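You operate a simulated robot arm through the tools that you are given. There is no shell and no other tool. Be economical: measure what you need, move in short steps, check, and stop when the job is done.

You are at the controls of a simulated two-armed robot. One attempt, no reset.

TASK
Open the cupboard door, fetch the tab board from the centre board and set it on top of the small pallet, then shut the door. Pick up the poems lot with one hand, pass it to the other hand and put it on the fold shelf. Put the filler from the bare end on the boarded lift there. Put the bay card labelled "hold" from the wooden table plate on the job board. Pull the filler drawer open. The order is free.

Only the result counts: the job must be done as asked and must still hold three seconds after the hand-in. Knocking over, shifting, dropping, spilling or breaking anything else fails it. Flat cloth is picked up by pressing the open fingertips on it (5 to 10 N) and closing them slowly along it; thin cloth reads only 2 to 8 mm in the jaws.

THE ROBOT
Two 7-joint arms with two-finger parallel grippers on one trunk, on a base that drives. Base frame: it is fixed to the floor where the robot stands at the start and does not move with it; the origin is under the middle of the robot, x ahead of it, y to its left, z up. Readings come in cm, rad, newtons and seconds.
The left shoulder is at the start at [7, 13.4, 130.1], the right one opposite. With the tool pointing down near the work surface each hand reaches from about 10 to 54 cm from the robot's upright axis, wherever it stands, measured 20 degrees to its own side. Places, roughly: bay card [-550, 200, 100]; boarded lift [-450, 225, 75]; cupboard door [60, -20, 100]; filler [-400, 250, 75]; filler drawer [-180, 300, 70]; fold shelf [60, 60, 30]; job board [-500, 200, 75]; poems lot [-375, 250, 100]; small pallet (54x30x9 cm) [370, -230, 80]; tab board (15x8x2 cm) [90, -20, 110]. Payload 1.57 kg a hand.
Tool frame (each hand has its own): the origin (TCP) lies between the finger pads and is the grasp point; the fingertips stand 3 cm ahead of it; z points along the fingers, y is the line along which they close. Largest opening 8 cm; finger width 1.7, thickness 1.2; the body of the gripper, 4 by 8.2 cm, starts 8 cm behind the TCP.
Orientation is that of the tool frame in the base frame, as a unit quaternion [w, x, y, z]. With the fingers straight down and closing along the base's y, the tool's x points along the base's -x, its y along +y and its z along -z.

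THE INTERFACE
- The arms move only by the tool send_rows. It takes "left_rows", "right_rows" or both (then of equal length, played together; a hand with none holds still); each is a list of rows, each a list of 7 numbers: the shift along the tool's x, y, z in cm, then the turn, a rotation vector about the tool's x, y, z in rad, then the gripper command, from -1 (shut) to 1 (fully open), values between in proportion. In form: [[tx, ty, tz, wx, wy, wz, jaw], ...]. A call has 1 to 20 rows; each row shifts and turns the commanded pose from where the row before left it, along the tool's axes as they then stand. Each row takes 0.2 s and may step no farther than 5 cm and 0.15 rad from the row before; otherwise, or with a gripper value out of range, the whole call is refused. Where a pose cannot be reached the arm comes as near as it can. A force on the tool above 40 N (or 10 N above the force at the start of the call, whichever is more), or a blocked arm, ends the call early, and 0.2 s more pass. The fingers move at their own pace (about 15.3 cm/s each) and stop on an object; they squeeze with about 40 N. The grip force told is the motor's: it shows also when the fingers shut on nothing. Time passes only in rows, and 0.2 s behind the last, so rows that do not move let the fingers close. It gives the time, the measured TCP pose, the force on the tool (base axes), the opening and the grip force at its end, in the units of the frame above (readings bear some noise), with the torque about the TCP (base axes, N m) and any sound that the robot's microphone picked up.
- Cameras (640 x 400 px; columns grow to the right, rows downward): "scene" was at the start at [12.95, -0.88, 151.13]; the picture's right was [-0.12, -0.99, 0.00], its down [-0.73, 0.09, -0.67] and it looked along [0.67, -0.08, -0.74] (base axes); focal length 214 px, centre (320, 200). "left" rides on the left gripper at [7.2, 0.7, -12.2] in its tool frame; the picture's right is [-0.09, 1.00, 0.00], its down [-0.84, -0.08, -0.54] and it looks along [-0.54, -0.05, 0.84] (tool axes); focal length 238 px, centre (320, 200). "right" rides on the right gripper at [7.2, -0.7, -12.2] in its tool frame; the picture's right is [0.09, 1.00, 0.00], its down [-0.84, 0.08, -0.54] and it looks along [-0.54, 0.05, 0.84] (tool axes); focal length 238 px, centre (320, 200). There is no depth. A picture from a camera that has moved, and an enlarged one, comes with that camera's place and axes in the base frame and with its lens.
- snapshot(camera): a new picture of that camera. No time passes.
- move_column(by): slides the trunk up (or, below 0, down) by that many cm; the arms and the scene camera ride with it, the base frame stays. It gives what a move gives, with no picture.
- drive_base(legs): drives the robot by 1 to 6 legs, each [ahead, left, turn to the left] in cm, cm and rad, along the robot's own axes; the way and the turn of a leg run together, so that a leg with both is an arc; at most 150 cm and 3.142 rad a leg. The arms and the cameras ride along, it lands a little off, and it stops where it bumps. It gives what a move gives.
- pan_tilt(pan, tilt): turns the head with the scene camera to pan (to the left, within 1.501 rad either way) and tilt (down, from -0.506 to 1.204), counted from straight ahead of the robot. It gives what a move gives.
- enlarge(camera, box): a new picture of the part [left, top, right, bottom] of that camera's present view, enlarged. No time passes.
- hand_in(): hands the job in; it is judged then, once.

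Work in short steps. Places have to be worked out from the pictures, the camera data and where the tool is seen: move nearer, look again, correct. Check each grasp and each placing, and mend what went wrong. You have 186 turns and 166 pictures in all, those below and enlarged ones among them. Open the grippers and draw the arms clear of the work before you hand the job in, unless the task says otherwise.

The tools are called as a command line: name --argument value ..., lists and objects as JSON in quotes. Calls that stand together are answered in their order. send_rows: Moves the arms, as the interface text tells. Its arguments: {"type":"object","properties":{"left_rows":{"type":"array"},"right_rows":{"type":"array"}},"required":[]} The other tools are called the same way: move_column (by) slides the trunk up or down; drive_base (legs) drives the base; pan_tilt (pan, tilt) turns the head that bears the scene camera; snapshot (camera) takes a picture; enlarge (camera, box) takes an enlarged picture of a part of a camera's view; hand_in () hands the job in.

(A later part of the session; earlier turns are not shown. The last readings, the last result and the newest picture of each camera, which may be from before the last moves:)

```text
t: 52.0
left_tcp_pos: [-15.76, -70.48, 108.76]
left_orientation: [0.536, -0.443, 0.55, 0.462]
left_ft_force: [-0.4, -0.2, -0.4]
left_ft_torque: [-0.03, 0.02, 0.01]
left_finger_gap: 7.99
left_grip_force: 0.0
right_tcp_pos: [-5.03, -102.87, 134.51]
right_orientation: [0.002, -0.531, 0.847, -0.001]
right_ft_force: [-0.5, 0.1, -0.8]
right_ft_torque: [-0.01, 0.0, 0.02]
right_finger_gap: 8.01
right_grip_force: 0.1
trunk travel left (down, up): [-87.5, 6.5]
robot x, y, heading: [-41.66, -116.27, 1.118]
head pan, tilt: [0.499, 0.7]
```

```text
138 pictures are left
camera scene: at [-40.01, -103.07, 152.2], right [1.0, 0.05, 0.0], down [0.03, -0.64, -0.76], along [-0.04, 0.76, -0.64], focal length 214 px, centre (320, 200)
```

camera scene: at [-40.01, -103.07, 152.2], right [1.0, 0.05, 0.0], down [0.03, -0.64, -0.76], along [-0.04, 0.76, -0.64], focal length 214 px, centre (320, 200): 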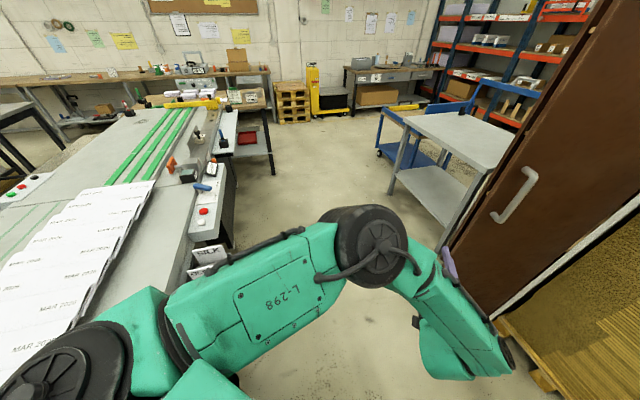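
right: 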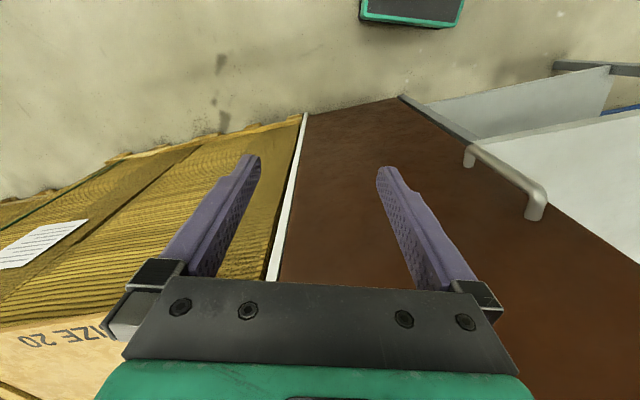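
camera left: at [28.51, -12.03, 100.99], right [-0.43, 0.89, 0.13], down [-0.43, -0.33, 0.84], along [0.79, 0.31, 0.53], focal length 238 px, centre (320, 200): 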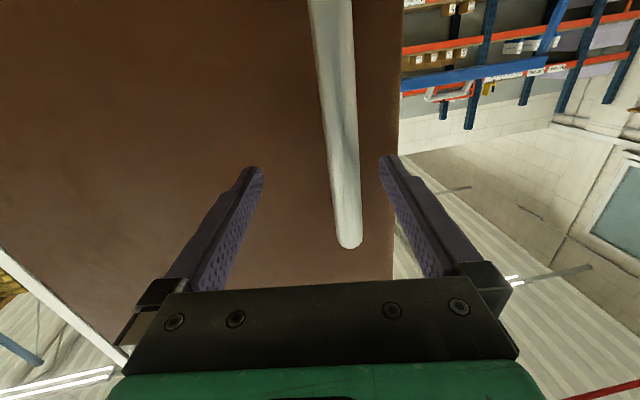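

Way is clear. I drive to about [−40, −25], then turn right to face the cupboard (heading ≈0.26).

drive_base --legs '[[82.8, 37.9, 0], [0, 0, -0.86]]'

pan_tilt --pan 0.0 --tilt 0.45

snapshot --camera "scene"

```text
t: 59.0
left_tcp_pos: [12.39, -14.8, 108.78]
left_orientation: [0.679, -0.18, 0.683, 0.202]
left_ft_force: [-0.8, -1.0, 0.2]
left_ft_torque: [0.01, 0.0, 0.0]
left_finger_gap: 8.03
left_grip_force: 0.1
right_tcp_pos: [-4.79, -44.41, 134.38]
right_orientation: [0.001, -0.137, 0.991, -0.002]
right_ft_force: [-0.2, 0.1, 0.8]
right_ft_torque: [0.01, -0.01, 0.03]
right_finger_gap: 8.0
right_grip_force: 0.1
trunk travel left (down, up): [-87.5, 6.5]
robot x, y, heading: [-39.06, -25.62, 0.278]
head pan, tilt: [0.499, 0.7]
```

```text
t: 60.0
left_tcp_pos: [12.32, -14.79, 108.71]
left_orientation: [0.679, -0.179, 0.683, 0.202]
left_ft_force: [-0.9, -0.1, 0.6]
left_ft_torque: [-0.01, 0.0, -0.01]
left_finger_gap: 7.98
left_grip_force: 0.1
right_tcp_pos: [-4.86, -44.31, 134.48]
right_orientation: [0.002, -0.136, 0.991, -0.001]
right_ft_force: [0.0, -0.4, -0.1]
right_ft_torque: [0.01, -0.01, -0.02]
right_finger_gap: 8.03
right_grip_force: 0.1
trunk travel left (down, up): [-87.5, 6.5]
robot x, y, heading: [-38.57, -25.47, 0.277]
head pan, tilt: [0.0, 0.45]
```

```text
137 pictures are left
camera scene: at [-25.42, -21.67, 154.42], right [0.27, -0.96, 0.0], down [-0.42, -0.12, -0.9], along [0.87, 0.24, -0.44], focal length 214 px, centre (320, 200)
```

scene: 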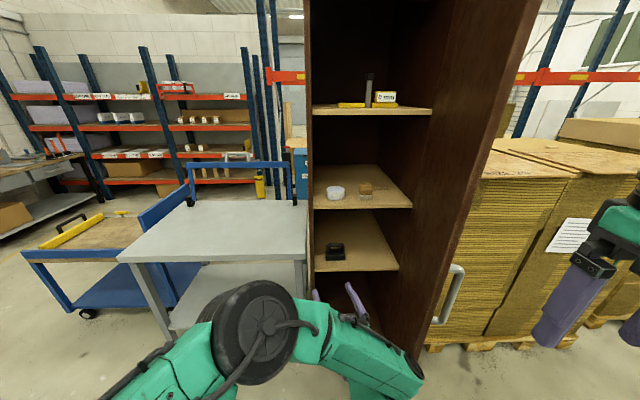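

The cupboard is open: three boards. I enlarge to identify the tab board on the centre board.

enlarge --camera "scene" --box '[300, 150, 428, 230]'

enlarge --camera "scene" --box '[300, 60, 460, 160]'

```text
5.00 times, centred on (364, 190) of scene
camera zoom: at [-25.42, -21.67, 154.42], right [0.27, -0.96, 0.0], down [-0.42, -0.12, -0.9], along [0.87, 0.24, -0.44], focal length 1072 px, centre (100, 250)
```

zoom: 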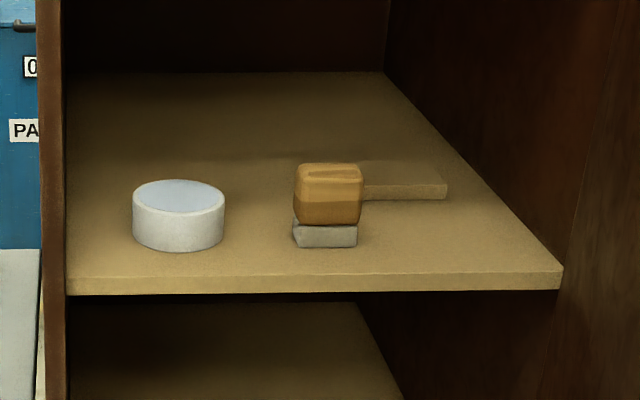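

```text
4.00 times, centred on (380, 110) of scene
camera zoom: at [-25.42, -21.67, 154.42], right [0.27, -0.96, 0.0], down [-0.42, -0.12, -0.9], along [0.87, 0.24, -0.44], focal length 858 px, centre (80, 560)
```

zoom: 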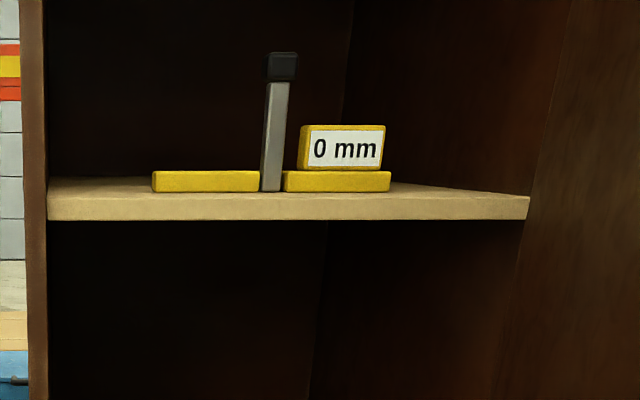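

The tab board lies flat behind the stamp-like block. I move a bit closer and to the left, and turn the left hand to a 30° forward-down pitch to look in with its camera.

drive_base --legs '[[15, 10, 0]]'

move_column --by 6.3

send_rows --left_rows '[[-2, 0, 0, 0, 0.13, 0, 1], [-2, 0, 0, 0, 0.13, 0, 1], [-2, 0, 0, 0, 0.13, 0, 1], [-2, 0, 0, 0, 0.13, 0, 1], [-2, 0, 0, 0, 0.13, 0, 1], [-2, 0, 0, 0, 0.13, 0, 1], [-2, 0, 0, 0, 0.13, 0, 1], [-2, 0, 0, 0, 0.13, 0, 1]]'

snapshot --camera "left"

snapshot --camera "scene"

```text
t: 61.5
left_tcp_pos: [23.95, -1.53, 108.9]
left_orientation: [0.68, -0.178, 0.682, 0.202]
left_ft_force: [-1.2, 0.2, -0.2]
left_ft_torque: [-0.01, -0.02, 0.01]
left_finger_gap: 8.02
left_grip_force: 0.0
right_tcp_pos: [6.58, -31.16, 134.5]
right_orientation: [0.003, -0.137, 0.991, -0.001]
right_ft_force: [-1.3, -0.4, 0.0]
right_ft_torque: [0.04, -0.07, -0.04]
right_finger_gap: 8.0
right_grip_force: 0.2
trunk travel left (down, up): [-87.5, 6.5]
robot x, y, heading: [-27.56, -11.94, 0.273]
head pan, tilt: [0.0, 0.45]
```

```text
t: 62.5
left_tcp_pos: [24.12, -1.24, 115.01]
left_orientation: [0.679, -0.179, 0.683, 0.202]
left_ft_force: [0.3, 0.0, -0.4]
left_ft_torque: [-0.01, 0.01, -0.01]
left_finger_gap: 7.98
left_grip_force: 0.2
right_tcp_pos: [6.89, -30.78, 140.73]
right_orientation: [0.002, -0.137, 0.991, -0.002]
right_ft_force: [0.2, 0.1, 0.2]
right_ft_torque: [0.02, 0.0, -0.01]
right_finger_gap: 8.0
right_grip_force: 0.0
trunk travel left (down, up): [-93.8, 0.2]
robot x, y, heading: [-27.24, -12.22, 0.275]
head pan, tilt: [0.0, 0.45]
```

```text
t: 64.3
left_tcp_pos: [30.3, 1.68, 128.79]
left_orientation: [0.247, -0.256, 0.931, 0.085]
left_ft_force: [0.4, 0.6, -0.2]
left_ft_torque: [-0.04, 0.02, 0.01]
left_finger_gap: 8.0
left_grip_force: 0.0
right_tcp_pos: [6.87, -31.01, 140.72]
right_orientation: [0.002, -0.137, 0.991, -0.002]
right_ft_force: [0.3, 0.3, 0.0]
right_ft_torque: [0.02, 0.04, -0.01]
right_finger_gap: 7.98
right_grip_force: 0.1
trunk travel left (down, up): [-93.8, 0.2]
robot x, y, heading: [-27.43, -12.22, 0.279]
head pan, tilt: [0.0, 0.45]
```

```text
134 pictures are left
camera left: at [19.43, -4.26, 135.55], right [-0.45, 0.89, 0.08], down [0.44, 0.14, 0.89], along [0.78, 0.43, -0.45], focal length 238 px, centre (320, 200)
```

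left: 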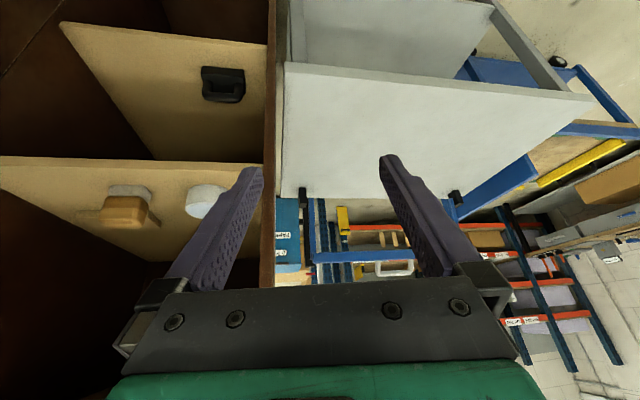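

```text
133 pictures are left
camera scene: at [-13.55, -8.18, 160.71], right [0.27, -0.96, 0.0], down [-0.42, -0.12, -0.9], along [0.87, 0.24, -0.44], focal length 214 px, centre (320, 200)
```

scene: 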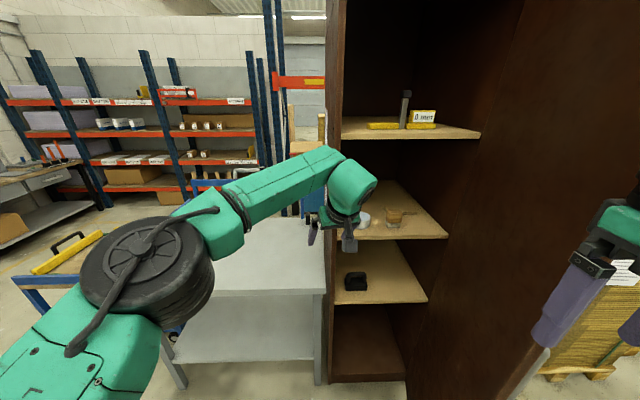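

Left camera sees the shelf but from too far left. I enlarge the scene view of the centre board.

enlarge --camera "scene" --box '[340, 180, 452, 250]'

enlarge --camera "left" --box '[0, 120, 240, 270]'

```text
5.71 times, centred on (396, 215) of scene
camera zoom: at [-13.55, -8.18, 160.71], right [0.27, -0.96, 0.0], down [-0.42, -0.12, -0.9], along [0.87, 0.24, -0.44], focal length 1226 px, centre (-114, 114)
```

zoom: 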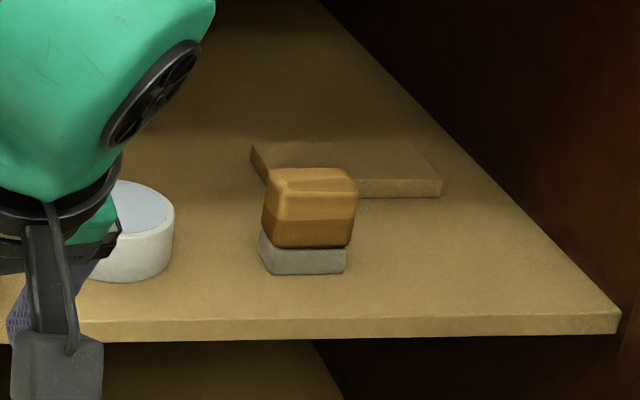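

```text
2.67 times, centred on (120, 195) of left
camera zoom: at [19.43, -4.26, 135.55], right [-0.45, 0.89, 0.08], down [0.44, 0.14, 0.89], along [0.78, 0.43, -0.45], focal length 636 px, centre (853, 213)
```

zoom: 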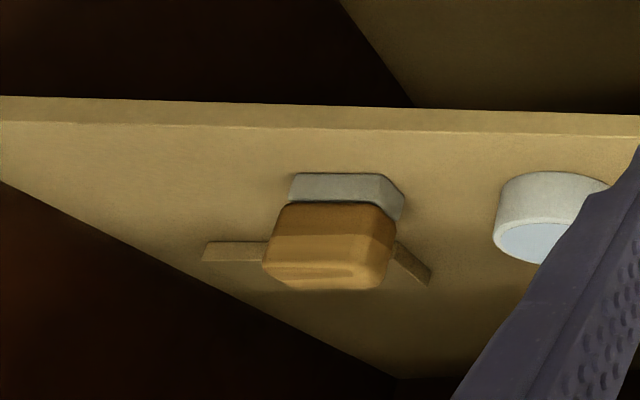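

The board lies at about centre [85, −21, 111], long side parallel to the shelf front. I'll fetch it with the right hand from above, so I first retract the left hand to a neutral tucked pose.

send_rows --left_rows '[[4, 1, -3, 0, 0.13, 0, 1], [4, 1, -3, 0, 0.13, 0, 1], [4, 1, -1, 0, 0.13, 0, 1], [4, 1, 0, 0, 0.13, 0, 1], [4, 2, 0, 0, 0, 0, 1], [3, 2, 0, 0, 0, 0, 1]]'

send_rows --right_rows '[[0, 0, 0, 0, 0, 0.15, 1], [0, 0, 0, 0, 0, 0.15, 1], [0, 0, 0, 0, 0, 0.15, 1], [0, 0, 0, 0, 0, 0.15, 1], [0, 0, 0, 0, 0, 0.15, 1], [0, 0, 0, 0, 0, 0.15, 1], [0, 0, 0, 0, 0, 0.15, 1], [0, 0, 0, 0, 0, 0.15, 1], [0, 0, 0, 0, 0, 0.15, 1], [0, 0, 0, 0, 0, 0.15, 1], [0, 0, 0, 0, 0, 0.07, 1]]'

```text
refused: row 1 steps farther than a row can; nothing moved
```

```text
t: 66.7
left_tcp_pos: [30.08, 1.76, 128.72]
left_orientation: [0.25, -0.256, 0.93, 0.087]
left_ft_force: [-0.1, -0.2, 0.3]
left_ft_torque: [-0.02, -0.03, -0.02]
left_finger_gap: 8.02
left_grip_force: 0.0
right_tcp_pos: [6.81, -30.87, 140.7]
right_orientation: [0.003, 0.603, 0.797, 0.0]
right_ft_force: [0.4, -0.2, -0.2]
right_ft_torque: [0.02, 0.0, 0.0]
right_finger_gap: 7.99
right_grip_force: 0.1
trunk travel left (down, up): [-93.8, 0.2]
robot x, y, heading: [-27.47, -12.31, 0.27]
head pan, tilt: [0.0, 0.45]
```

Right hand now closes along the depth direction (camera on its left). I retract the left hand in smaller steps.

send_rows --left_rows '[[3, 1, -3, 0, 0.13, 0, 1], [3, 1, -3, 0, 0.13, 0, 1], [4, 1, -1, 0, 0.13, 0, 1], [4, 1, 0, 0, 0.13, 0, 1], [4, 2, 0, 0, 0, 0, 1], [4, 2, 0, 0, 0, 0, 1]]'

drive_base --legs '[[30, 5, 0]]'

snapshot --camera "scene"

```text
t: 68.1
left_tcp_pos: [5.07, -3.71, 131.22]
left_orientation: [0.003, -0.271, 0.963, 0.017]
left_ft_force: [0.2, -0.6, 0.2]
left_ft_torque: [0.03, 0.02, -0.03]
left_finger_gap: 8.0
left_grip_force: 0.0
right_tcp_pos: [6.49, -31.08, 140.91]
right_orientation: [0.003, 0.603, 0.797, 0.001]
right_ft_force: [-0.2, -0.2, -0.2]
right_ft_torque: [-0.01, -0.03, -0.01]
right_finger_gap: 8.02
right_grip_force: 0.1
trunk travel left (down, up): [-93.8, 0.2]
robot x, y, heading: [-27.8, -12.3, 0.277]
head pan, tilt: [0.0, 0.45]
```

```text
t: 70.1
left_tcp_pos: [32.68, 8.92, 131.14]
left_orientation: [0.004, -0.269, 0.963, 0.017]
left_ft_force: [0.6, 0.5, -0.3]
left_ft_torque: [0.01, -0.05, 0.02]
left_finger_gap: 8.01
left_grip_force: 0.0
right_tcp_pos: [33.94, -18.25, 140.89]
right_orientation: [0.003, 0.604, 0.797, 0.002]
right_ft_force: [-0.4, -0.9, -0.2]
right_ft_torque: [0.01, -0.01, 0.0]
right_finger_gap: 8.0
right_grip_force: 0.0
trunk travel left (down, up): [-93.8, 0.2]
robot x, y, heading: [-0.23, 0.76, 0.272]
head pan, tilt: [0.0, 0.45]
```

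```text
130 pictures are left
camera scene: at [13.56, 4.58, 160.76], right [0.27, -0.96, 0.0], down [-0.42, -0.12, -0.9], along [0.87, 0.24, -0.43], focal length 214 px, centre (320, 200)
```

scene: 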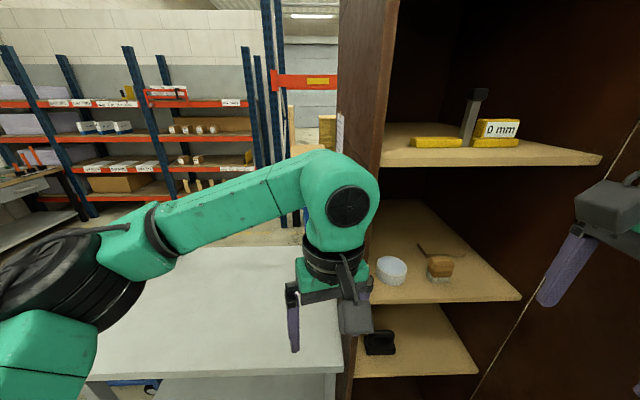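

I lower the right hand to TCP z≈116.5 and drive in closer, to n≈22 cm before the cupboard plane.

send_rows --right_rows '[[0, 0, 4.9, 0, 0, 0, 1], [0, 0, 4.9, 0, 0, 0, 1], [0, 0, 4.9, 0, 0, 0, 1], [0, 0, 4.9, 0, 0, 0, 1], [0, 0, 4.4, 0, 0, 0, 1], [-4, 0, 0, 0, 0, 0, 1]]'

drive_base --legs '[[20, -8, 0]]'

snapshot --camera "scene"

snapshot --camera "right"

```text
t: 71.5
left_tcp_pos: [32.98, 8.76, 131.31]
left_orientation: [0.003, -0.269, 0.963, 0.019]
left_ft_force: [0.1, -0.2, 0.6]
left_ft_torque: [-0.01, 0.04, 0.03]
left_finger_gap: 8.01
left_grip_force: 0.1
right_tcp_pos: [39.23, -22.95, 119.93]
right_orientation: [0.003, 0.604, 0.797, 0.003]
right_ft_force: [0.0, -0.3, 1.0]
right_ft_torque: [0.04, -0.06, -0.01]
right_finger_gap: 8.0
right_grip_force: 0.0
right hand out of reach, approached as far as the arm can: row 3, 4, 5
trunk travel left (down, up): [-93.8, 0.2]
robot x, y, heading: [0.16, 0.98, 0.277]
head pan, tilt: [0.0, 0.45]
```

```text
t: 73.2
left_tcp_pos: [50.76, 8.44, 131.49]
left_orientation: [0.006, -0.258, 0.966, 0.012]
left_ft_force: [-5.1, -4.5, -1.6]
left_ft_torque: [0.4, -0.3, -0.31]
left_finger_gap: 7.97
left_grip_force: 0.0
right_tcp_pos: [57.93, -23.11, 121.04]
right_orientation: [0.013, 0.603, 0.798, 0.002]
right_ft_force: [0.3, -0.2, 0.5]
right_ft_torque: [0.01, -0.01, -0.03]
right_finger_gap: 8.01
right_grip_force: 0.0
trunk travel left (down, up): [-93.8, 0.2]
robot x, y, heading: [21.1, -0.96, 0.282]
head pan, tilt: [0.0, 0.45]
stopped in leg 1: the robot was blocked; the commanded pose is now the measured one
```

```text
129 pictures are left
camera scene: at [31.72, 4.61, 160.89], right [0.27, -0.96, 0.02], down [-0.4, -0.13, -0.91], along [0.87, 0.24, -0.42], focal length 214 px, centre (320, 200)
```

scene: 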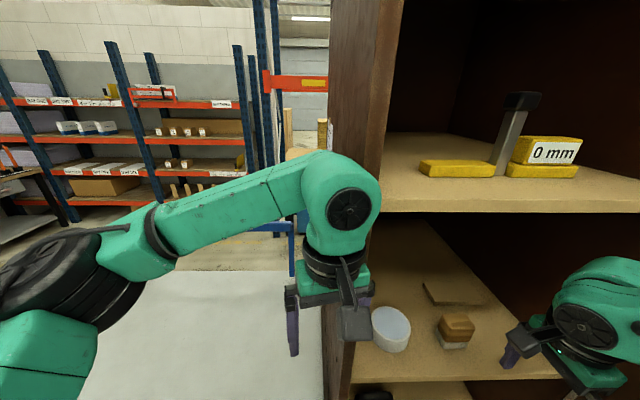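

```text
128 pictures are left
camera right: at [55.02, -16.26, 133.02], right [0.93, 0.36, 0.02], down [0.29, -0.78, 0.56], along [0.22, -0.52, -0.83], focal length 238 px, centre (320, 200)
```

right: 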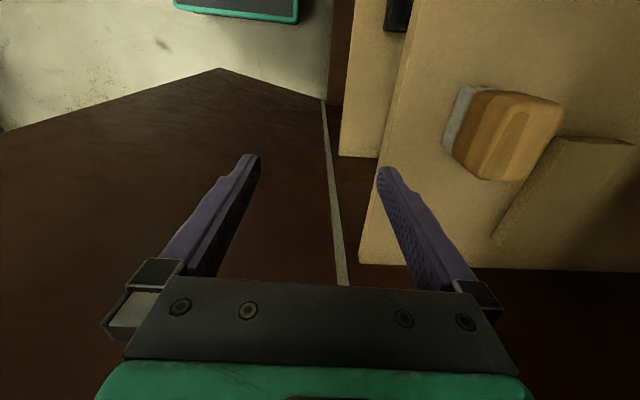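

The left hand touched the cupboard's left post (about 7 N). I back off 3 cm and draw the left hand in; the right camera shows the board and stamp, so I enlarge it.

drive_base --legs '[[-3, 0, 0]]'

send_rows --left_rows '[[3, 3, 0, 0, 0, 0, 1], [3, 3, 0, 0, 0, 0, 1], [3, 3, 0, 0, 0, 0, 1]]'

enlarge --camera "right" --box '[380, 60, 640, 290]'

```text
t: 74.1
left_tcp_pos: [49.9, 8.15, 131.02]
left_orientation: [-0.002, -0.26, 0.966, 0.011]
left_ft_force: [0.4, 0.2, 0.1]
left_ft_torque: [-0.05, 0.0, 0.01]
left_finger_gap: 7.97
left_grip_force: 0.0
right_tcp_pos: [56.68, -23.7, 120.61]
right_orientation: [0.009, 0.603, 0.797, -0.005]
right_ft_force: [-0.2, -0.3, 0.3]
right_ft_torque: [0.0, -0.02, 0.04]
right_finger_gap: 8.02
right_grip_force: 0.1
trunk travel left (down, up): [-93.8, 0.2]
robot x, y, heading: [17.71, -2.36, 0.278]
head pan, tilt: [0.0, 0.45]
```

```text
t: 74.9
left_tcp_pos: [38.0, 9.64, 131.38]
left_orientation: [-0.001, -0.26, 0.965, 0.018]
left_ft_force: [-0.3, 0.6, -0.8]
left_ft_torque: [-0.02, 0.01, -0.02]
left_finger_gap: 7.98
left_grip_force: 0.0
right_tcp_pos: [56.95, -25.26, 120.09]
right_orientation: [0.004, 0.604, 0.797, 0.0]
right_ft_force: [0.3, 0.0, -0.5]
right_ft_torque: [-0.04, -0.02, 0.03]
right_finger_gap: 8.03
right_grip_force: 0.0
trunk travel left (down, up): [-93.8, 0.2]
robot x, y, heading: [17.74, -2.39, 0.275]
head pan, tilt: [0.0, 0.45]
```

```text
1.74 times, centred on (510, 175) of right
camera zoom: at [54.26, -18.43, 132.25], right [0.93, 0.36, 0.0], down [0.3, -0.78, 0.55], along [0.2, -0.51, -0.84], focal length 414 px, centre (-10, 244)
```

zoom: 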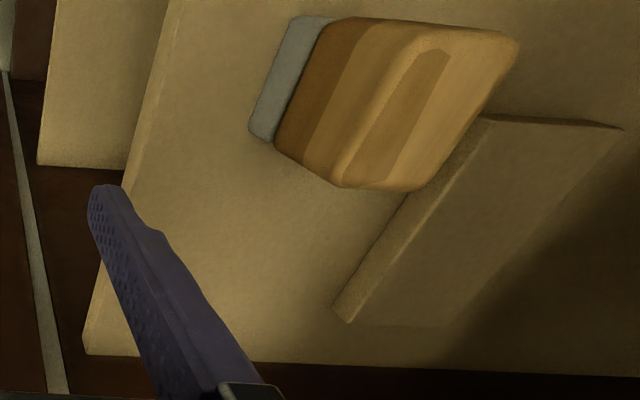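

The board's depth is near 7–8 cm. I'll try a straddling grasp. I shift the right hand right (past the stamp's side), lower it, then drive 7 cm ahead.

send_rows --right_rows '[[-3.5, 0, 1.8, 0, 0, 0, 1], [-3.5, 0, 1.8, 0, 0, 0, 1]]'

drive_base --legs '[[6, -1, 0]]'

snapshot --camera "scene"

snapshot --camera "right"

```text
t: 75.5
left_tcp_pos: [38.02, 9.01, 131.54]
left_orientation: [-0.002, -0.26, 0.965, 0.019]
left_ft_force: [-0.5, 0.1, 0.5]
left_ft_torque: [0.02, 0.0, -0.02]
left_finger_gap: 8.01
left_grip_force: 0.1
right_tcp_pos: [58.76, -32.42, 116.44]
right_orientation: [0.002, 0.605, 0.797, 0.001]
right_ft_force: [-0.6, 0.1, -0.8]
right_ft_torque: [0.01, 0.02, -0.01]
right_finger_gap: 7.99
right_grip_force: 0.0
trunk travel left (down, up): [-93.8, 0.2]
robot x, y, heading: [17.73, -1.8, 0.271]
head pan, tilt: [0.0, 0.45]
```

```text
t: 76.5
left_tcp_pos: [43.03, 9.61, 131.64]
left_orientation: [0.003, -0.259, 0.966, 0.019]
left_ft_force: [-1.0, -0.4, -0.5]
left_ft_torque: [0.02, -0.06, -0.02]
left_finger_gap: 8.0
left_grip_force: 0.0
right_tcp_pos: [63.83, -31.69, 116.88]
right_orientation: [0.005, 0.604, 0.797, 0.003]
right_ft_force: [-1.0, -0.2, 1.0]
right_ft_torque: [0.04, -0.08, 0.02]
right_finger_gap: 8.01
right_grip_force: 0.0
trunk travel left (down, up): [-93.8, 0.2]
robot x, y, heading: [23.83, -1.13, 0.273]
head pan, tilt: [0.0, 0.45]
```

```text
126 pictures are left
camera scene: at [36.3, 2.22, 160.85], right [0.27, -0.96, 0.0], down [-0.41, -0.12, -0.9], along [0.87, 0.24, -0.43], focal length 214 px, centre (320, 200)
```

scene: 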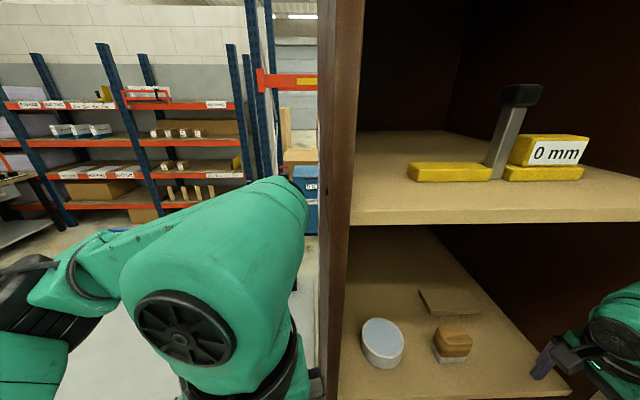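

```text
125 pictures are left
camera right: at [61.13, -25.01, 128.99], right [0.93, 0.36, 0.01], down [0.29, -0.78, 0.55], along [0.21, -0.51, -0.84], focal length 238 px, centre (320, 200)
```

right: 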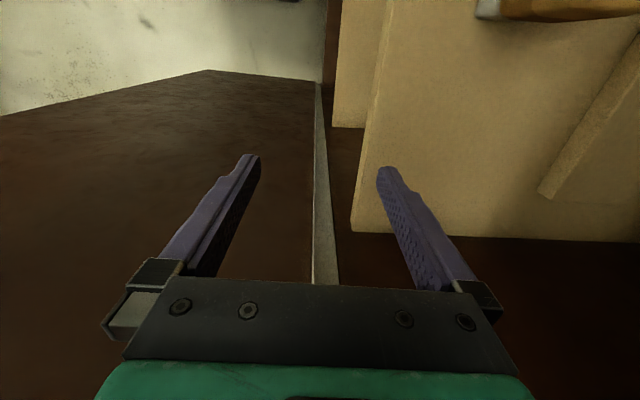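

Clear to enter: I advance 14 cm in depth alongside the stamp.

send_rows --right_rows '[[0, 3.5, 0, 0, 0, 0, 1], [0, 3.5, 0, 0, 0, 0, 1], [0, 3.5, 0, 0, 0, 0, 1], [0, 3.5, 0, 0, 0, 0, 1]]'

snapshot --camera "scene"

snapshot --camera "right"

```text
t: 77.5
left_tcp_pos: [44.35, 10.27, 131.37]
left_orientation: [-0.002, -0.26, 0.966, 0.017]
left_ft_force: [0.1, 0.0, -0.6]
left_ft_torque: [-0.03, -0.01, -0.05]
left_finger_gap: 8.01
left_grip_force: 0.0
right_tcp_pos: [78.35, -27.53, 116.52]
right_orientation: [0.003, 0.605, 0.796, -0.001]
right_ft_force: [0.1, 0.2, -0.6]
right_ft_torque: [-0.01, 0.03, -0.01]
right_finger_gap: 8.02
right_grip_force: 0.2
trunk travel left (down, up): [-93.8, 0.2]
robot x, y, heading: [23.8, -1.59, 0.279]
head pan, tilt: [0.0, 0.45]
```

```text
124 pictures are left
camera scene: at [38.0, 2.8, 160.67], right [0.27, -0.96, 0.0], down [-0.42, -0.12, -0.9], along [0.87, 0.24, -0.44], focal length 214 px, centre (320, 200)
```

scene: 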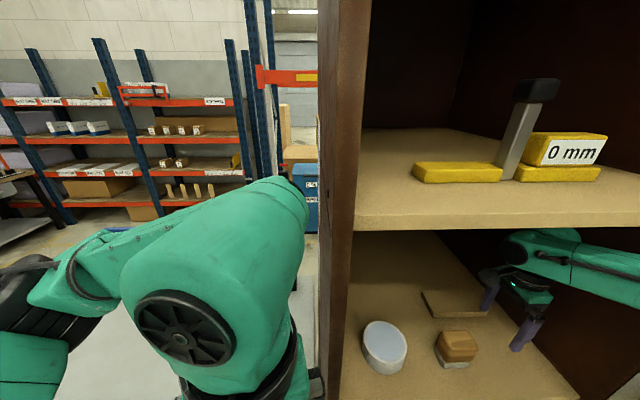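

```text
123 pictures are left
camera right: at [75.82, -20.63, 128.72], right [0.93, 0.36, 0.0], down [0.3, -0.78, 0.55], along [0.2, -0.51, -0.84], focal length 238 px, centre (320, 200)
```

right: 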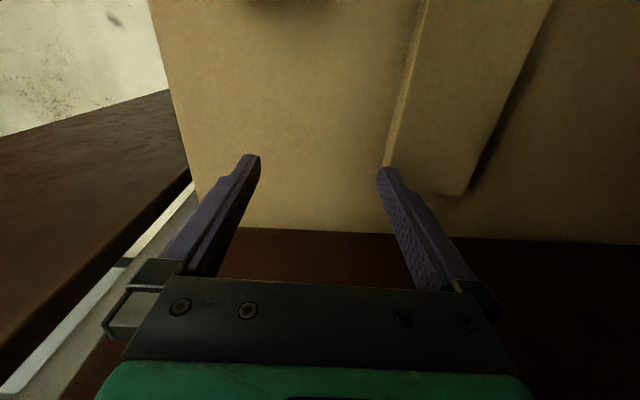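

Excellent view of the board's right end next to the fingers; I enlarge to measure its depth.

enlarge --camera "right" --box '[340, 0, 600, 230]'

```text
1.74 times, centred on (470, 115) of right
camera zoom: at [75.82, -20.63, 128.72], right [0.93, 0.36, 0.0], down [0.3, -0.78, 0.55], along [0.2, -0.51, -0.84], focal length 414 px, centre (59, 348)
```

zoom: 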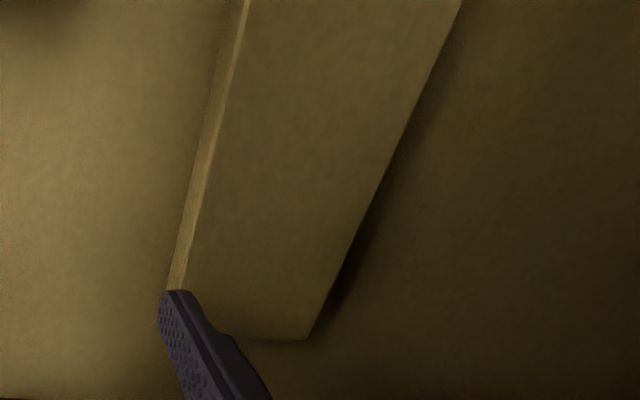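

Depth measures ≈6.5–7 cm, so it fits the 8 cm opening. I raise 1 cm and move over the board's centre-right, then look again.

send_rows --right_rows '[[0, 0, -1, 0, 0, -0.05, 1], [1.3, 2.9, 0, 0, 0, 0, 1], [1.3, 2.9, 0, 0, 0, 0, 1], [1.3, 2.9, 0, 0, 0, 0, 1]]'

snapshot --camera "right"

snapshot --camera "scene"

```text
t: 78.5
left_tcp_pos: [44.12, 9.92, 131.59]
left_orientation: [-0.002, -0.259, 0.966, 0.019]
left_ft_force: [-0.1, 0.3, -0.5]
left_ft_torque: [0.0, 0.02, 0.02]
left_finger_gap: 8.01
left_grip_force: 0.0
right_tcp_pos: [85.36, -21.52, 117.69]
right_orientation: [0.003, 0.583, 0.813, 0.001]
right_ft_force: [0.0, -0.5, -0.2]
right_ft_torque: [-0.02, -0.01, 0.04]
right_finger_gap: 8.0
right_grip_force: 0.1
trunk travel left (down, up): [-93.8, 0.2]
robot x, y, heading: [23.64, -0.99, 0.274]
head pan, tilt: [0.0, 0.45]
```

```text
121 pictures are left
camera right: at [82.44, -14.89, 129.72], right [0.91, 0.4, 0.0], down [0.34, -0.77, 0.55], along [0.22, -0.5, -0.84], focal length 238 px, centre (320, 200)
```

right: 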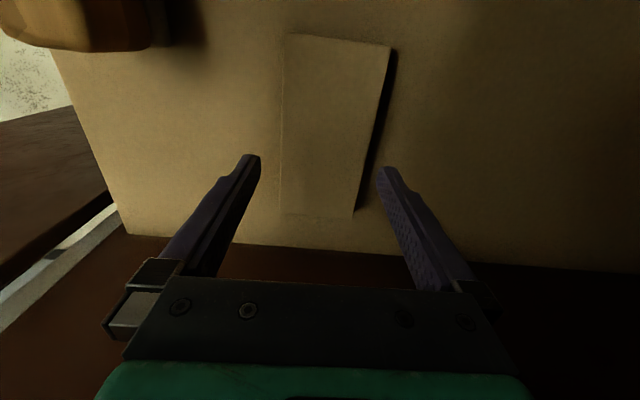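

```text
120 pictures are left
camera scene: at [37.61, 2.4, 160.73], right [0.27, -0.96, 0.0], down [-0.42, -0.12, -0.9], along [0.87, 0.24, -0.44], focal length 214 px, centre (320, 200)
```

scene: 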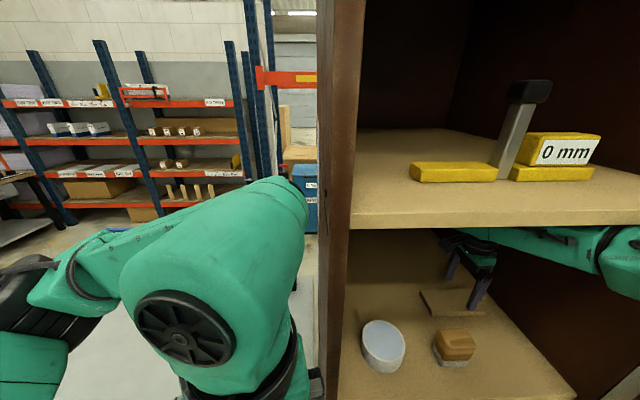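

The board is centred within the jaws (≈6.8 cm wide). I shift 0.35 cm deeper, go down 4 cm and close.

send_rows --right_rows '[[0, 0.35, 1.5, 0, 0, 0, 1], [0, 0, 1.5, 0, 0, 0, 1], [0, 0, 1, 0, 0, 0, 1]]'

snapshot --camera "right"

```text
t: 79.2
left_tcp_pos: [44.15, 9.99, 131.49]
left_orientation: [-0.001, -0.26, 0.966, 0.02]
left_ft_force: [-1.0, -0.6, -0.1]
left_ft_torque: [0.0, 0.04, 0.03]
left_finger_gap: 8.0
left_grip_force: 0.0
right_tcp_pos: [85.54, -21.36, 113.65]
right_orientation: [0.003, 0.583, 0.812, 0.001]
right_ft_force: [-0.3, -0.1, 0.4]
right_ft_torque: [-0.02, -0.02, -0.02]
right_finger_gap: 8.0
right_grip_force: 0.1
trunk travel left (down, up): [-93.8, 0.2]
robot x, y, heading: [23.73, -1.6, 0.268]
head pan, tilt: [0.0, 0.45]
```

```text
119 pictures are left
camera right: at [82.68, -14.7, 125.75], right [0.91, 0.4, 0.0], down [0.34, -0.77, 0.55], along [0.22, -0.5, -0.84], focal length 238 px, centre (320, 200)
```

right: 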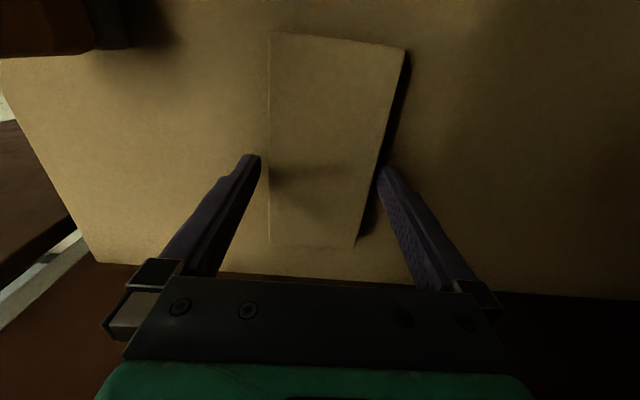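

The fingers straddle the board. I close and then lift slightly.

send_rows --right_rows '[[0, 0, 0, 0, 0, 0, 0.4], [0, 0, 0, 0, 0, 0, -0.5], [0, 0, 0, 0, 0, 0, -1], [0, 0, 0, 0, 0, 0, -1], [0, 0, -1, 0, 0, 0, -1], [0, 0, -1, 0, 0, 0, -1], [0, 0, -1, 0, 0, 0, -1]]'

snapshot --camera "right"

snapshot --camera "scene"

```text
t: 80.8
left_tcp_pos: [44.0, 9.96, 131.58]
left_orientation: [-0.002, -0.259, 0.966, 0.019]
left_ft_force: [0.5, -0.3, -0.1]
left_ft_torque: [-0.02, -0.02, -0.01]
left_finger_gap: 7.99
left_grip_force: 0.0
right_tcp_pos: [85.7, -21.33, 116.58]
right_orientation: [0.003, 0.584, 0.811, 0.0]
right_ft_force: [-0.5, 0.5, -3.4]
right_ft_torque: [0.0, -0.01, 0.03]
right_finger_gap: 6.97
right_grip_force: 39.8
trunk travel left (down, up): [-93.8, 0.2]
robot x, y, heading: [23.98, -1.37, 0.271]
head pan, tilt: [0.0, 0.45]
```

```text
118 pictures are left
camera right: at [82.71, -14.67, 128.77], right [0.91, 0.4, 0.0], down [0.34, -0.77, 0.54], along [0.22, -0.5, -0.84], focal length 238 px, centre (320, 200)
```

right: 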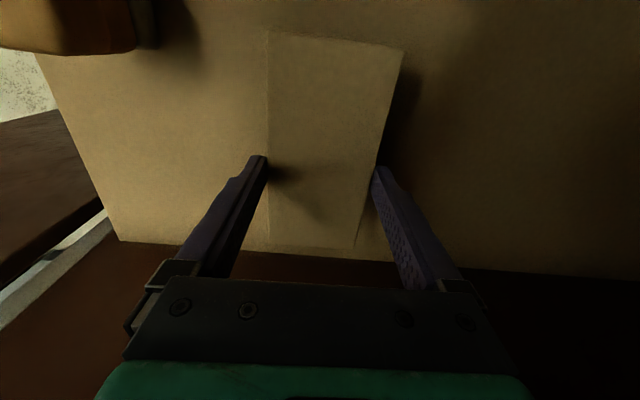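

```text
117 pictures are left
camera scene: at [37.66, 2.39, 160.72], right [0.27, -0.96, 0.0], down [-0.42, -0.12, -0.9], along [0.87, 0.24, -0.44], focal length 214 px, centre (320, 200)
```

scene: 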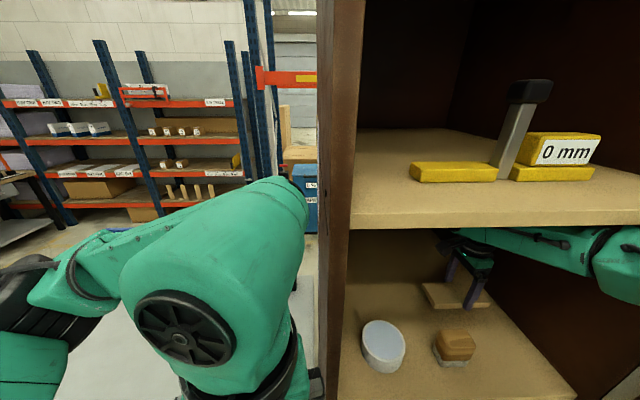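

The board is held (6.97 cm, ~3.4 N). To pass beside the stamp I shift right/deeper and rotate the board 90° so its long side points outward.

send_rows --right_rows '[[-1.5, 0.8, -0.5, 0, 0, 0, -1], [-1.5, 0.8, 0, 0, 0, 0, -1], [0, 0, 0, 0, 0, -0.15, -1], [0, 0, 0, 0, 0, -0.15, -1], [0, 0, 0, 0, 0, -0.15, -1], [0, 0, 0, 0, 0, -0.15, -1], [0, 0, 0, 0, 0, -0.15, -1]]'

snapshot --camera "right"

```text
t: 82.5
left_tcp_pos: [44.15, 9.88, 131.57]
left_orientation: [-0.002, -0.259, 0.966, 0.019]
left_ft_force: [0.6, 0.4, 0.5]
left_ft_torque: [0.03, 0.0, 0.0]
left_finger_gap: 7.98
left_grip_force: 0.0
right_tcp_pos: [88.14, -23.57, 117.2]
right_orientation: [0.003, 0.245, 0.969, -0.001]
right_ft_force: [-0.2, -0.6, -3.6]
right_ft_torque: [-0.02, 0.0, 0.01]
right_finger_gap: 6.93
right_grip_force: 40.2
trunk travel left (down, up): [-93.8, 0.2]
robot x, y, heading: [23.86, -1.06, 0.273]
head pan, tilt: [0.0, 0.45]
```

```text
116 pictures are left
camera right: at [81.44, -20.77, 129.27], right [0.39, 0.92, 0.0], down [0.77, -0.33, 0.55], along [0.5, -0.21, -0.84], focal length 238 px, centre (320, 200)
```

right: 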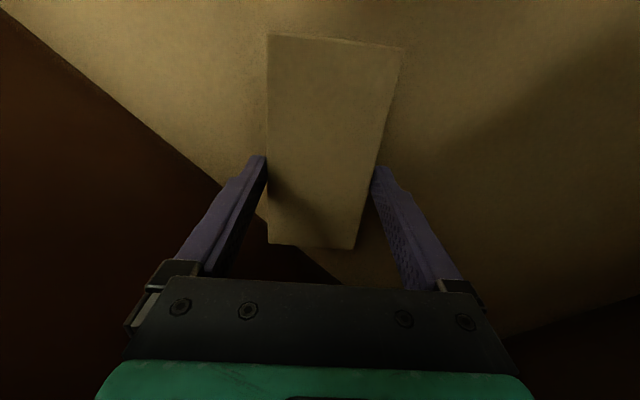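

Rotating goes well with clearance to the stamp. I finish the rotation and draw out part way.

send_rows --right_rows '[[0, 0, 0, 0, 0, -0.15, -1], [0, 0, 0, 0, 0, -0.15, -1], [0, 0, 0, 0, 0, -0.15, -1], [0, 0, 0, 0, 0, -0.15, -1], [0, 0, 0, 0, 0, -0.15, -1], [0, -0.8, 0, 0, 0, 0, -1]]'

snapshot --camera "scene"

snapshot --camera "right"

```text
t: 83.8
left_tcp_pos: [44.13, 9.94, 131.38]
left_orientation: [-0.002, -0.26, 0.966, 0.02]
left_ft_force: [-0.2, 0.7, 0.1]
left_ft_torque: [-0.01, 0.05, -0.04]
left_finger_gap: 8.0
left_grip_force: 0.1
right_tcp_pos: [88.36, -24.41, 116.98]
right_orientation: [0.002, -0.127, 0.992, -0.001]
right_ft_force: [-0.6, 0.0, -3.9]
right_ft_torque: [0.0, -0.05, 0.0]
right_finger_gap: 6.94
right_grip_force: 40.5
trunk travel left (down, up): [-93.8, 0.2]
robot x, y, heading: [24.02, -1.45, 0.274]
head pan, tilt: [0.0, 0.45]
```

```text
115 pictures are left
camera scene: at [37.72, 2.35, 160.72], right [0.27, -0.96, 0.0], down [-0.42, -0.12, -0.9], along [0.87, 0.24, -0.44], focal length 214 px, centre (320, 200)
```

scene: 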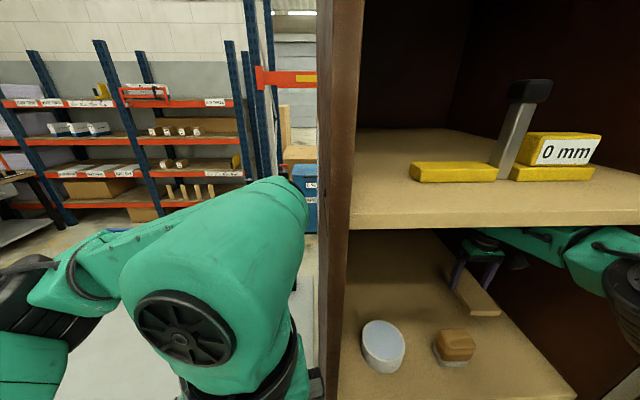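

```text
114 pictures are left
camera right: at [81.54, -26.85, 129.17], right [-0.34, 0.94, 0.0], down [0.79, 0.29, 0.54], along [0.51, 0.18, -0.84], focal length 238 px, centre (320, 200)
```

right: 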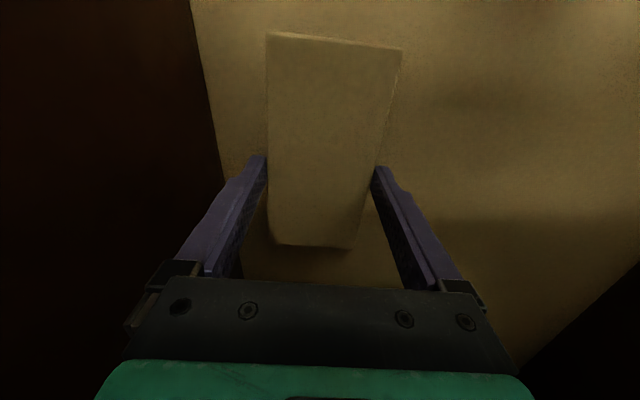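

Board is oriented outward. Before pulling out I check where the right elbow is relative to the open door.

pan_tilt --pan -0.8 --tilt 0.6

snapshot --camera "scene"

```text
t: 85.0
left_tcp_pos: [44.14, 9.95, 131.38]
left_orientation: [-0.001, -0.259, 0.966, 0.02]
left_ft_force: [-0.8, -0.1, -0.2]
left_ft_torque: [0.0, 0.0, -0.01]
left_finger_gap: 7.98
left_grip_force: 0.0
right_tcp_pos: [88.3, -24.37, 116.92]
right_orientation: [0.002, -0.125, 0.992, -0.001]
right_ft_force: [0.0, -0.9, -3.1]
right_ft_torque: [0.0, -0.07, 0.0]
right_finger_gap: 6.95
right_grip_force: 39.8
trunk travel left (down, up): [-93.8, 0.2]
robot x, y, heading: [23.97, -1.72, 0.273]
head pan, tilt: [-0.799, 0.6]
```

```text
113 pictures are left
camera scene: at [36.49, -4.52, 159.36], right [-0.5, -0.86, 0.0], down [-0.49, 0.28, -0.82], along [0.71, -0.41, -0.57], focal length 214 px, centre (320, 200)
```

scene: 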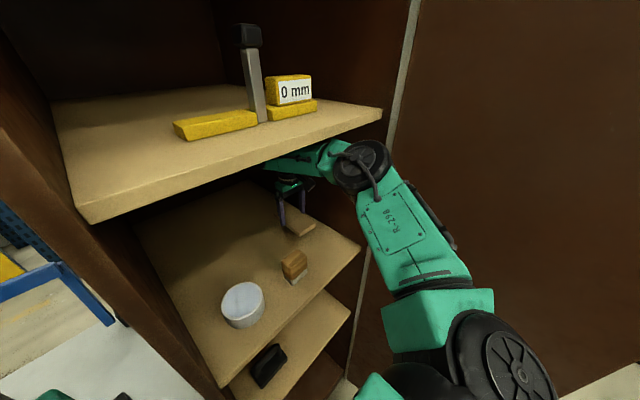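

The elbow lies close to the door side. I back out diagonally slightly left (within the 4 cm margin to the stamp), in short legs, checking.

drive_base --legs '[[-5, 2, 0]]'

snapshot --camera "scene"

```text
t: 85.9
left_tcp_pos: [39.98, 10.23, 131.3]
left_orientation: [-0.006, -0.259, 0.966, 0.022]
left_ft_force: [1.2, 0.2, -0.8]
left_ft_torque: [0.03, 0.1, 0.02]
left_finger_gap: 7.99
left_grip_force: 0.1
right_tcp_pos: [84.13, -24.08, 116.35]
right_orientation: [-0.002, -0.125, 0.992, -0.001]
right_ft_force: [0.6, -0.6, -3.8]
right_ft_torque: [-0.02, 0.03, -0.01]
right_finger_gap: 6.95
right_grip_force: 40.1
trunk travel left (down, up): [-93.8, 0.2]
robot x, y, heading: [18.52, -1.02, 0.275]
head pan, tilt: [-0.799, 0.6]
```

```text
112 pictures are left
camera scene: at [32.62, -4.12, 159.22], right [-0.5, -0.86, 0.0], down [-0.5, 0.28, -0.82], along [0.71, -0.41, -0.57], focal length 214 px, centre (320, 200)
```

scene: 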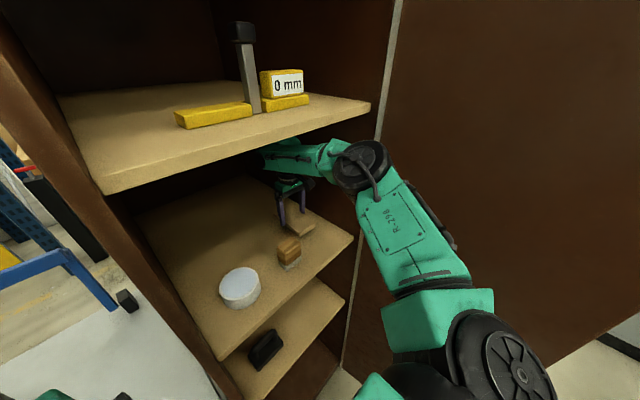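

Still clear. Continue backing out.

drive_base --legs '[[-7, 1, 0]]'

snapshot --camera "scene"

snapshot --camera "right"

```text
t: 86.9
left_tcp_pos: [32.72, 9.79, 131.3]
left_orientation: [-0.005, -0.261, 0.965, 0.02]
left_ft_force: [0.7, 0.4, -1.3]
left_ft_torque: [0.0, 0.07, 0.01]
left_finger_gap: 8.0
left_grip_force: 0.0
right_tcp_pos: [76.72, -24.6, 116.58]
right_orientation: [-0.001, -0.126, 0.992, -0.002]
right_ft_force: [1.8, 0.8, -3.2]
right_ft_torque: [-0.05, 0.02, -0.03]
right_finger_gap: 6.96
right_grip_force: 39.9
trunk travel left (down, up): [-93.8, 0.2]
robot x, y, heading: [11.16, -1.79, 0.272]
head pan, tilt: [-0.799, 0.6]
```

```text
111 pictures are left
camera scene: at [25.2, -4.71, 159.26], right [-0.5, -0.86, 0.01], down [-0.5, 0.28, -0.82], along [0.71, -0.41, -0.57], focal length 214 px, centre (320, 200)
```

scene: 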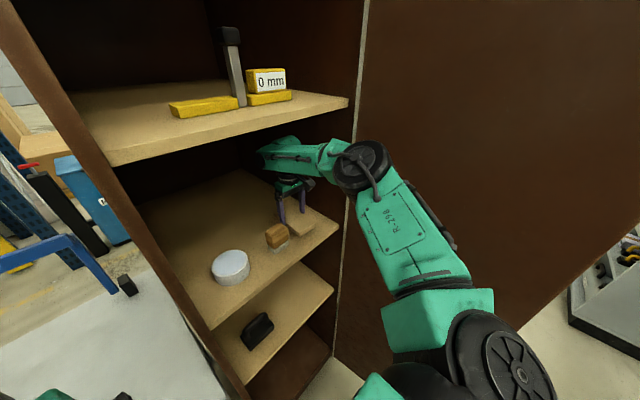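

```text
110 pictures are left
camera right: at [69.99, -27.04, 128.75], right [-0.34, 0.94, 0.0], down [0.79, 0.29, 0.54], along [0.51, 0.18, -0.84], focal length 238 px, centre (320, 200)
```

right: 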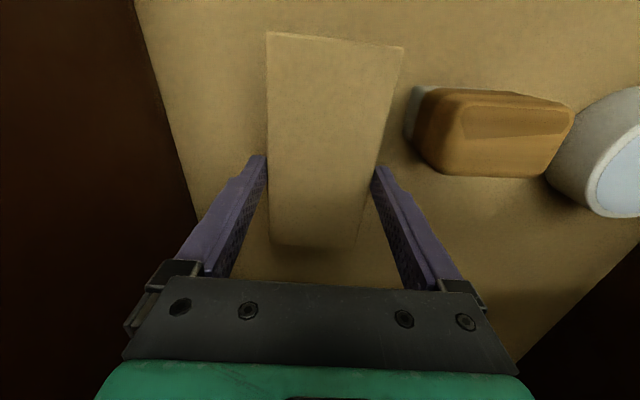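

The stamp is close to the finger's path; I shift the hand 1.5 cm right, then keep backing straight.

send_rows --right_rows '[[0, -0.8, 0, 0, 0, 0, -1], [0, -0.7, 0, 0, 0, 0, -1]]'

drive_base --legs '[[-7, 0, 0]]'

snapshot --camera "scene"

snapshot --camera "right"

```text
t: 87.5
left_tcp_pos: [32.18, 9.52, 131.45]
left_orientation: [-0.003, -0.26, 0.965, 0.02]
left_ft_force: [0.0, 1.2, -1.0]
left_ft_torque: [-0.02, 0.05, -0.01]
left_finger_gap: 7.99
left_grip_force: 0.1
right_tcp_pos: [76.64, -26.18, 116.66]
right_orientation: [0.001, -0.126, 0.992, -0.001]
right_ft_force: [0.1, 0.0, -3.0]
right_ft_torque: [0.03, -0.01, 0.01]
right_finger_gap: 6.94
right_grip_force: 39.9
trunk travel left (down, up): [-93.8, 0.2]
robot x, y, heading: [11.78, -1.93, 0.275]
head pan, tilt: [-0.799, 0.6]
```

```text
t: 88.5
left_tcp_pos: [26.05, 7.97, 131.21]
left_orientation: [-0.007, -0.261, 0.965, 0.02]
left_ft_force: [0.6, 0.1, -0.7]
left_ft_torque: [-0.04, 0.07, 0.01]
left_finger_gap: 8.0
left_grip_force: 0.1
right_tcp_pos: [70.61, -27.89, 116.49]
right_orientation: [-0.001, -0.125, 0.992, -0.002]
right_ft_force: [1.3, 0.0, -3.4]
right_ft_torque: [-0.04, 0.05, -0.01]
right_finger_gap: 6.96
right_grip_force: 40.1
trunk travel left (down, up): [-93.8, 0.2]
robot x, y, heading: [4.77, -3.68, 0.275]
head pan, tilt: [-0.799, 0.6]
```

```text
109 pictures are left
camera scene: at [18.74, -6.43, 159.24], right [-0.5, -0.86, 0.01], down [-0.5, 0.28, -0.82], along [0.71, -0.42, -0.57], focal length 214 px, centre (320, 200)
```

scene: 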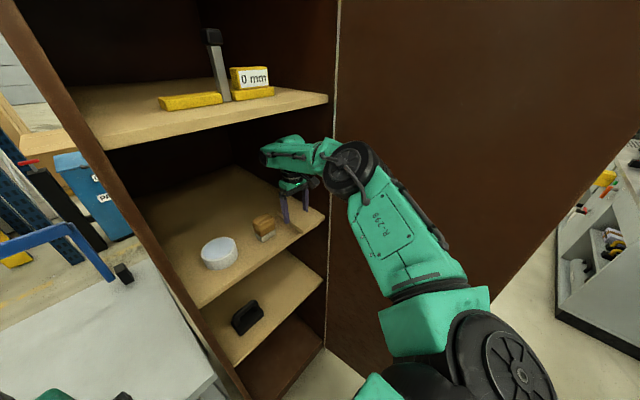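

```text
108 pictures are left
camera right: at [63.89, -30.26, 128.61], right [-0.34, 0.94, 0.0], down [0.79, 0.29, 0.54], along [0.51, 0.18, -0.84], focal length 238 px, centre (320, 200)
```

right: 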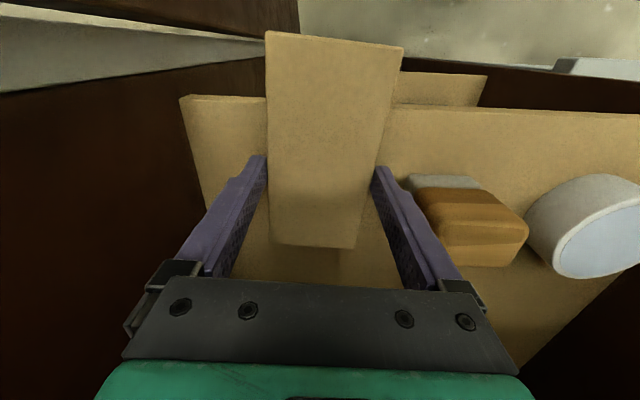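

Clearance to the stamp is ~2 cm. Continue back 10 cm.

drive_base --legs '[[-10, 0.5, 0]]'

snapshot --camera "scene"

```text
t: 89.7
left_tcp_pos: [16.37, 5.61, 131.41]
left_orientation: [-0.005, -0.261, 0.965, 0.02]
left_ft_force: [0.4, -0.2, -0.3]
left_ft_torque: [0.01, 0.03, -0.01]
left_finger_gap: 8.02
left_grip_force: 0.0
right_tcp_pos: [60.59, -30.21, 116.61]
right_orientation: [-0.001, -0.126, 0.992, -0.002]
right_ft_force: [0.7, -0.6, -2.5]
right_ft_torque: [0.04, 0.03, 0.04]
right_finger_gap: 6.92
right_grip_force: 39.9
trunk travel left (down, up): [-93.8, 0.2]
robot x, y, heading: [-4.68, -5.71, 0.273]
head pan, tilt: [-0.799, 0.6]
```

```text
107 pictures are left
camera scene: at [8.71, -8.77, 159.28], right [-0.5, -0.86, 0.0], down [-0.49, 0.28, -0.82], along [0.71, -0.42, -0.57], focal length 214 px, centre (320, 200)
```

scene: 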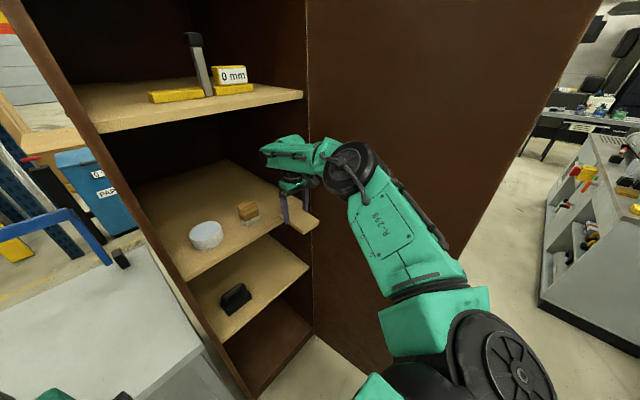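

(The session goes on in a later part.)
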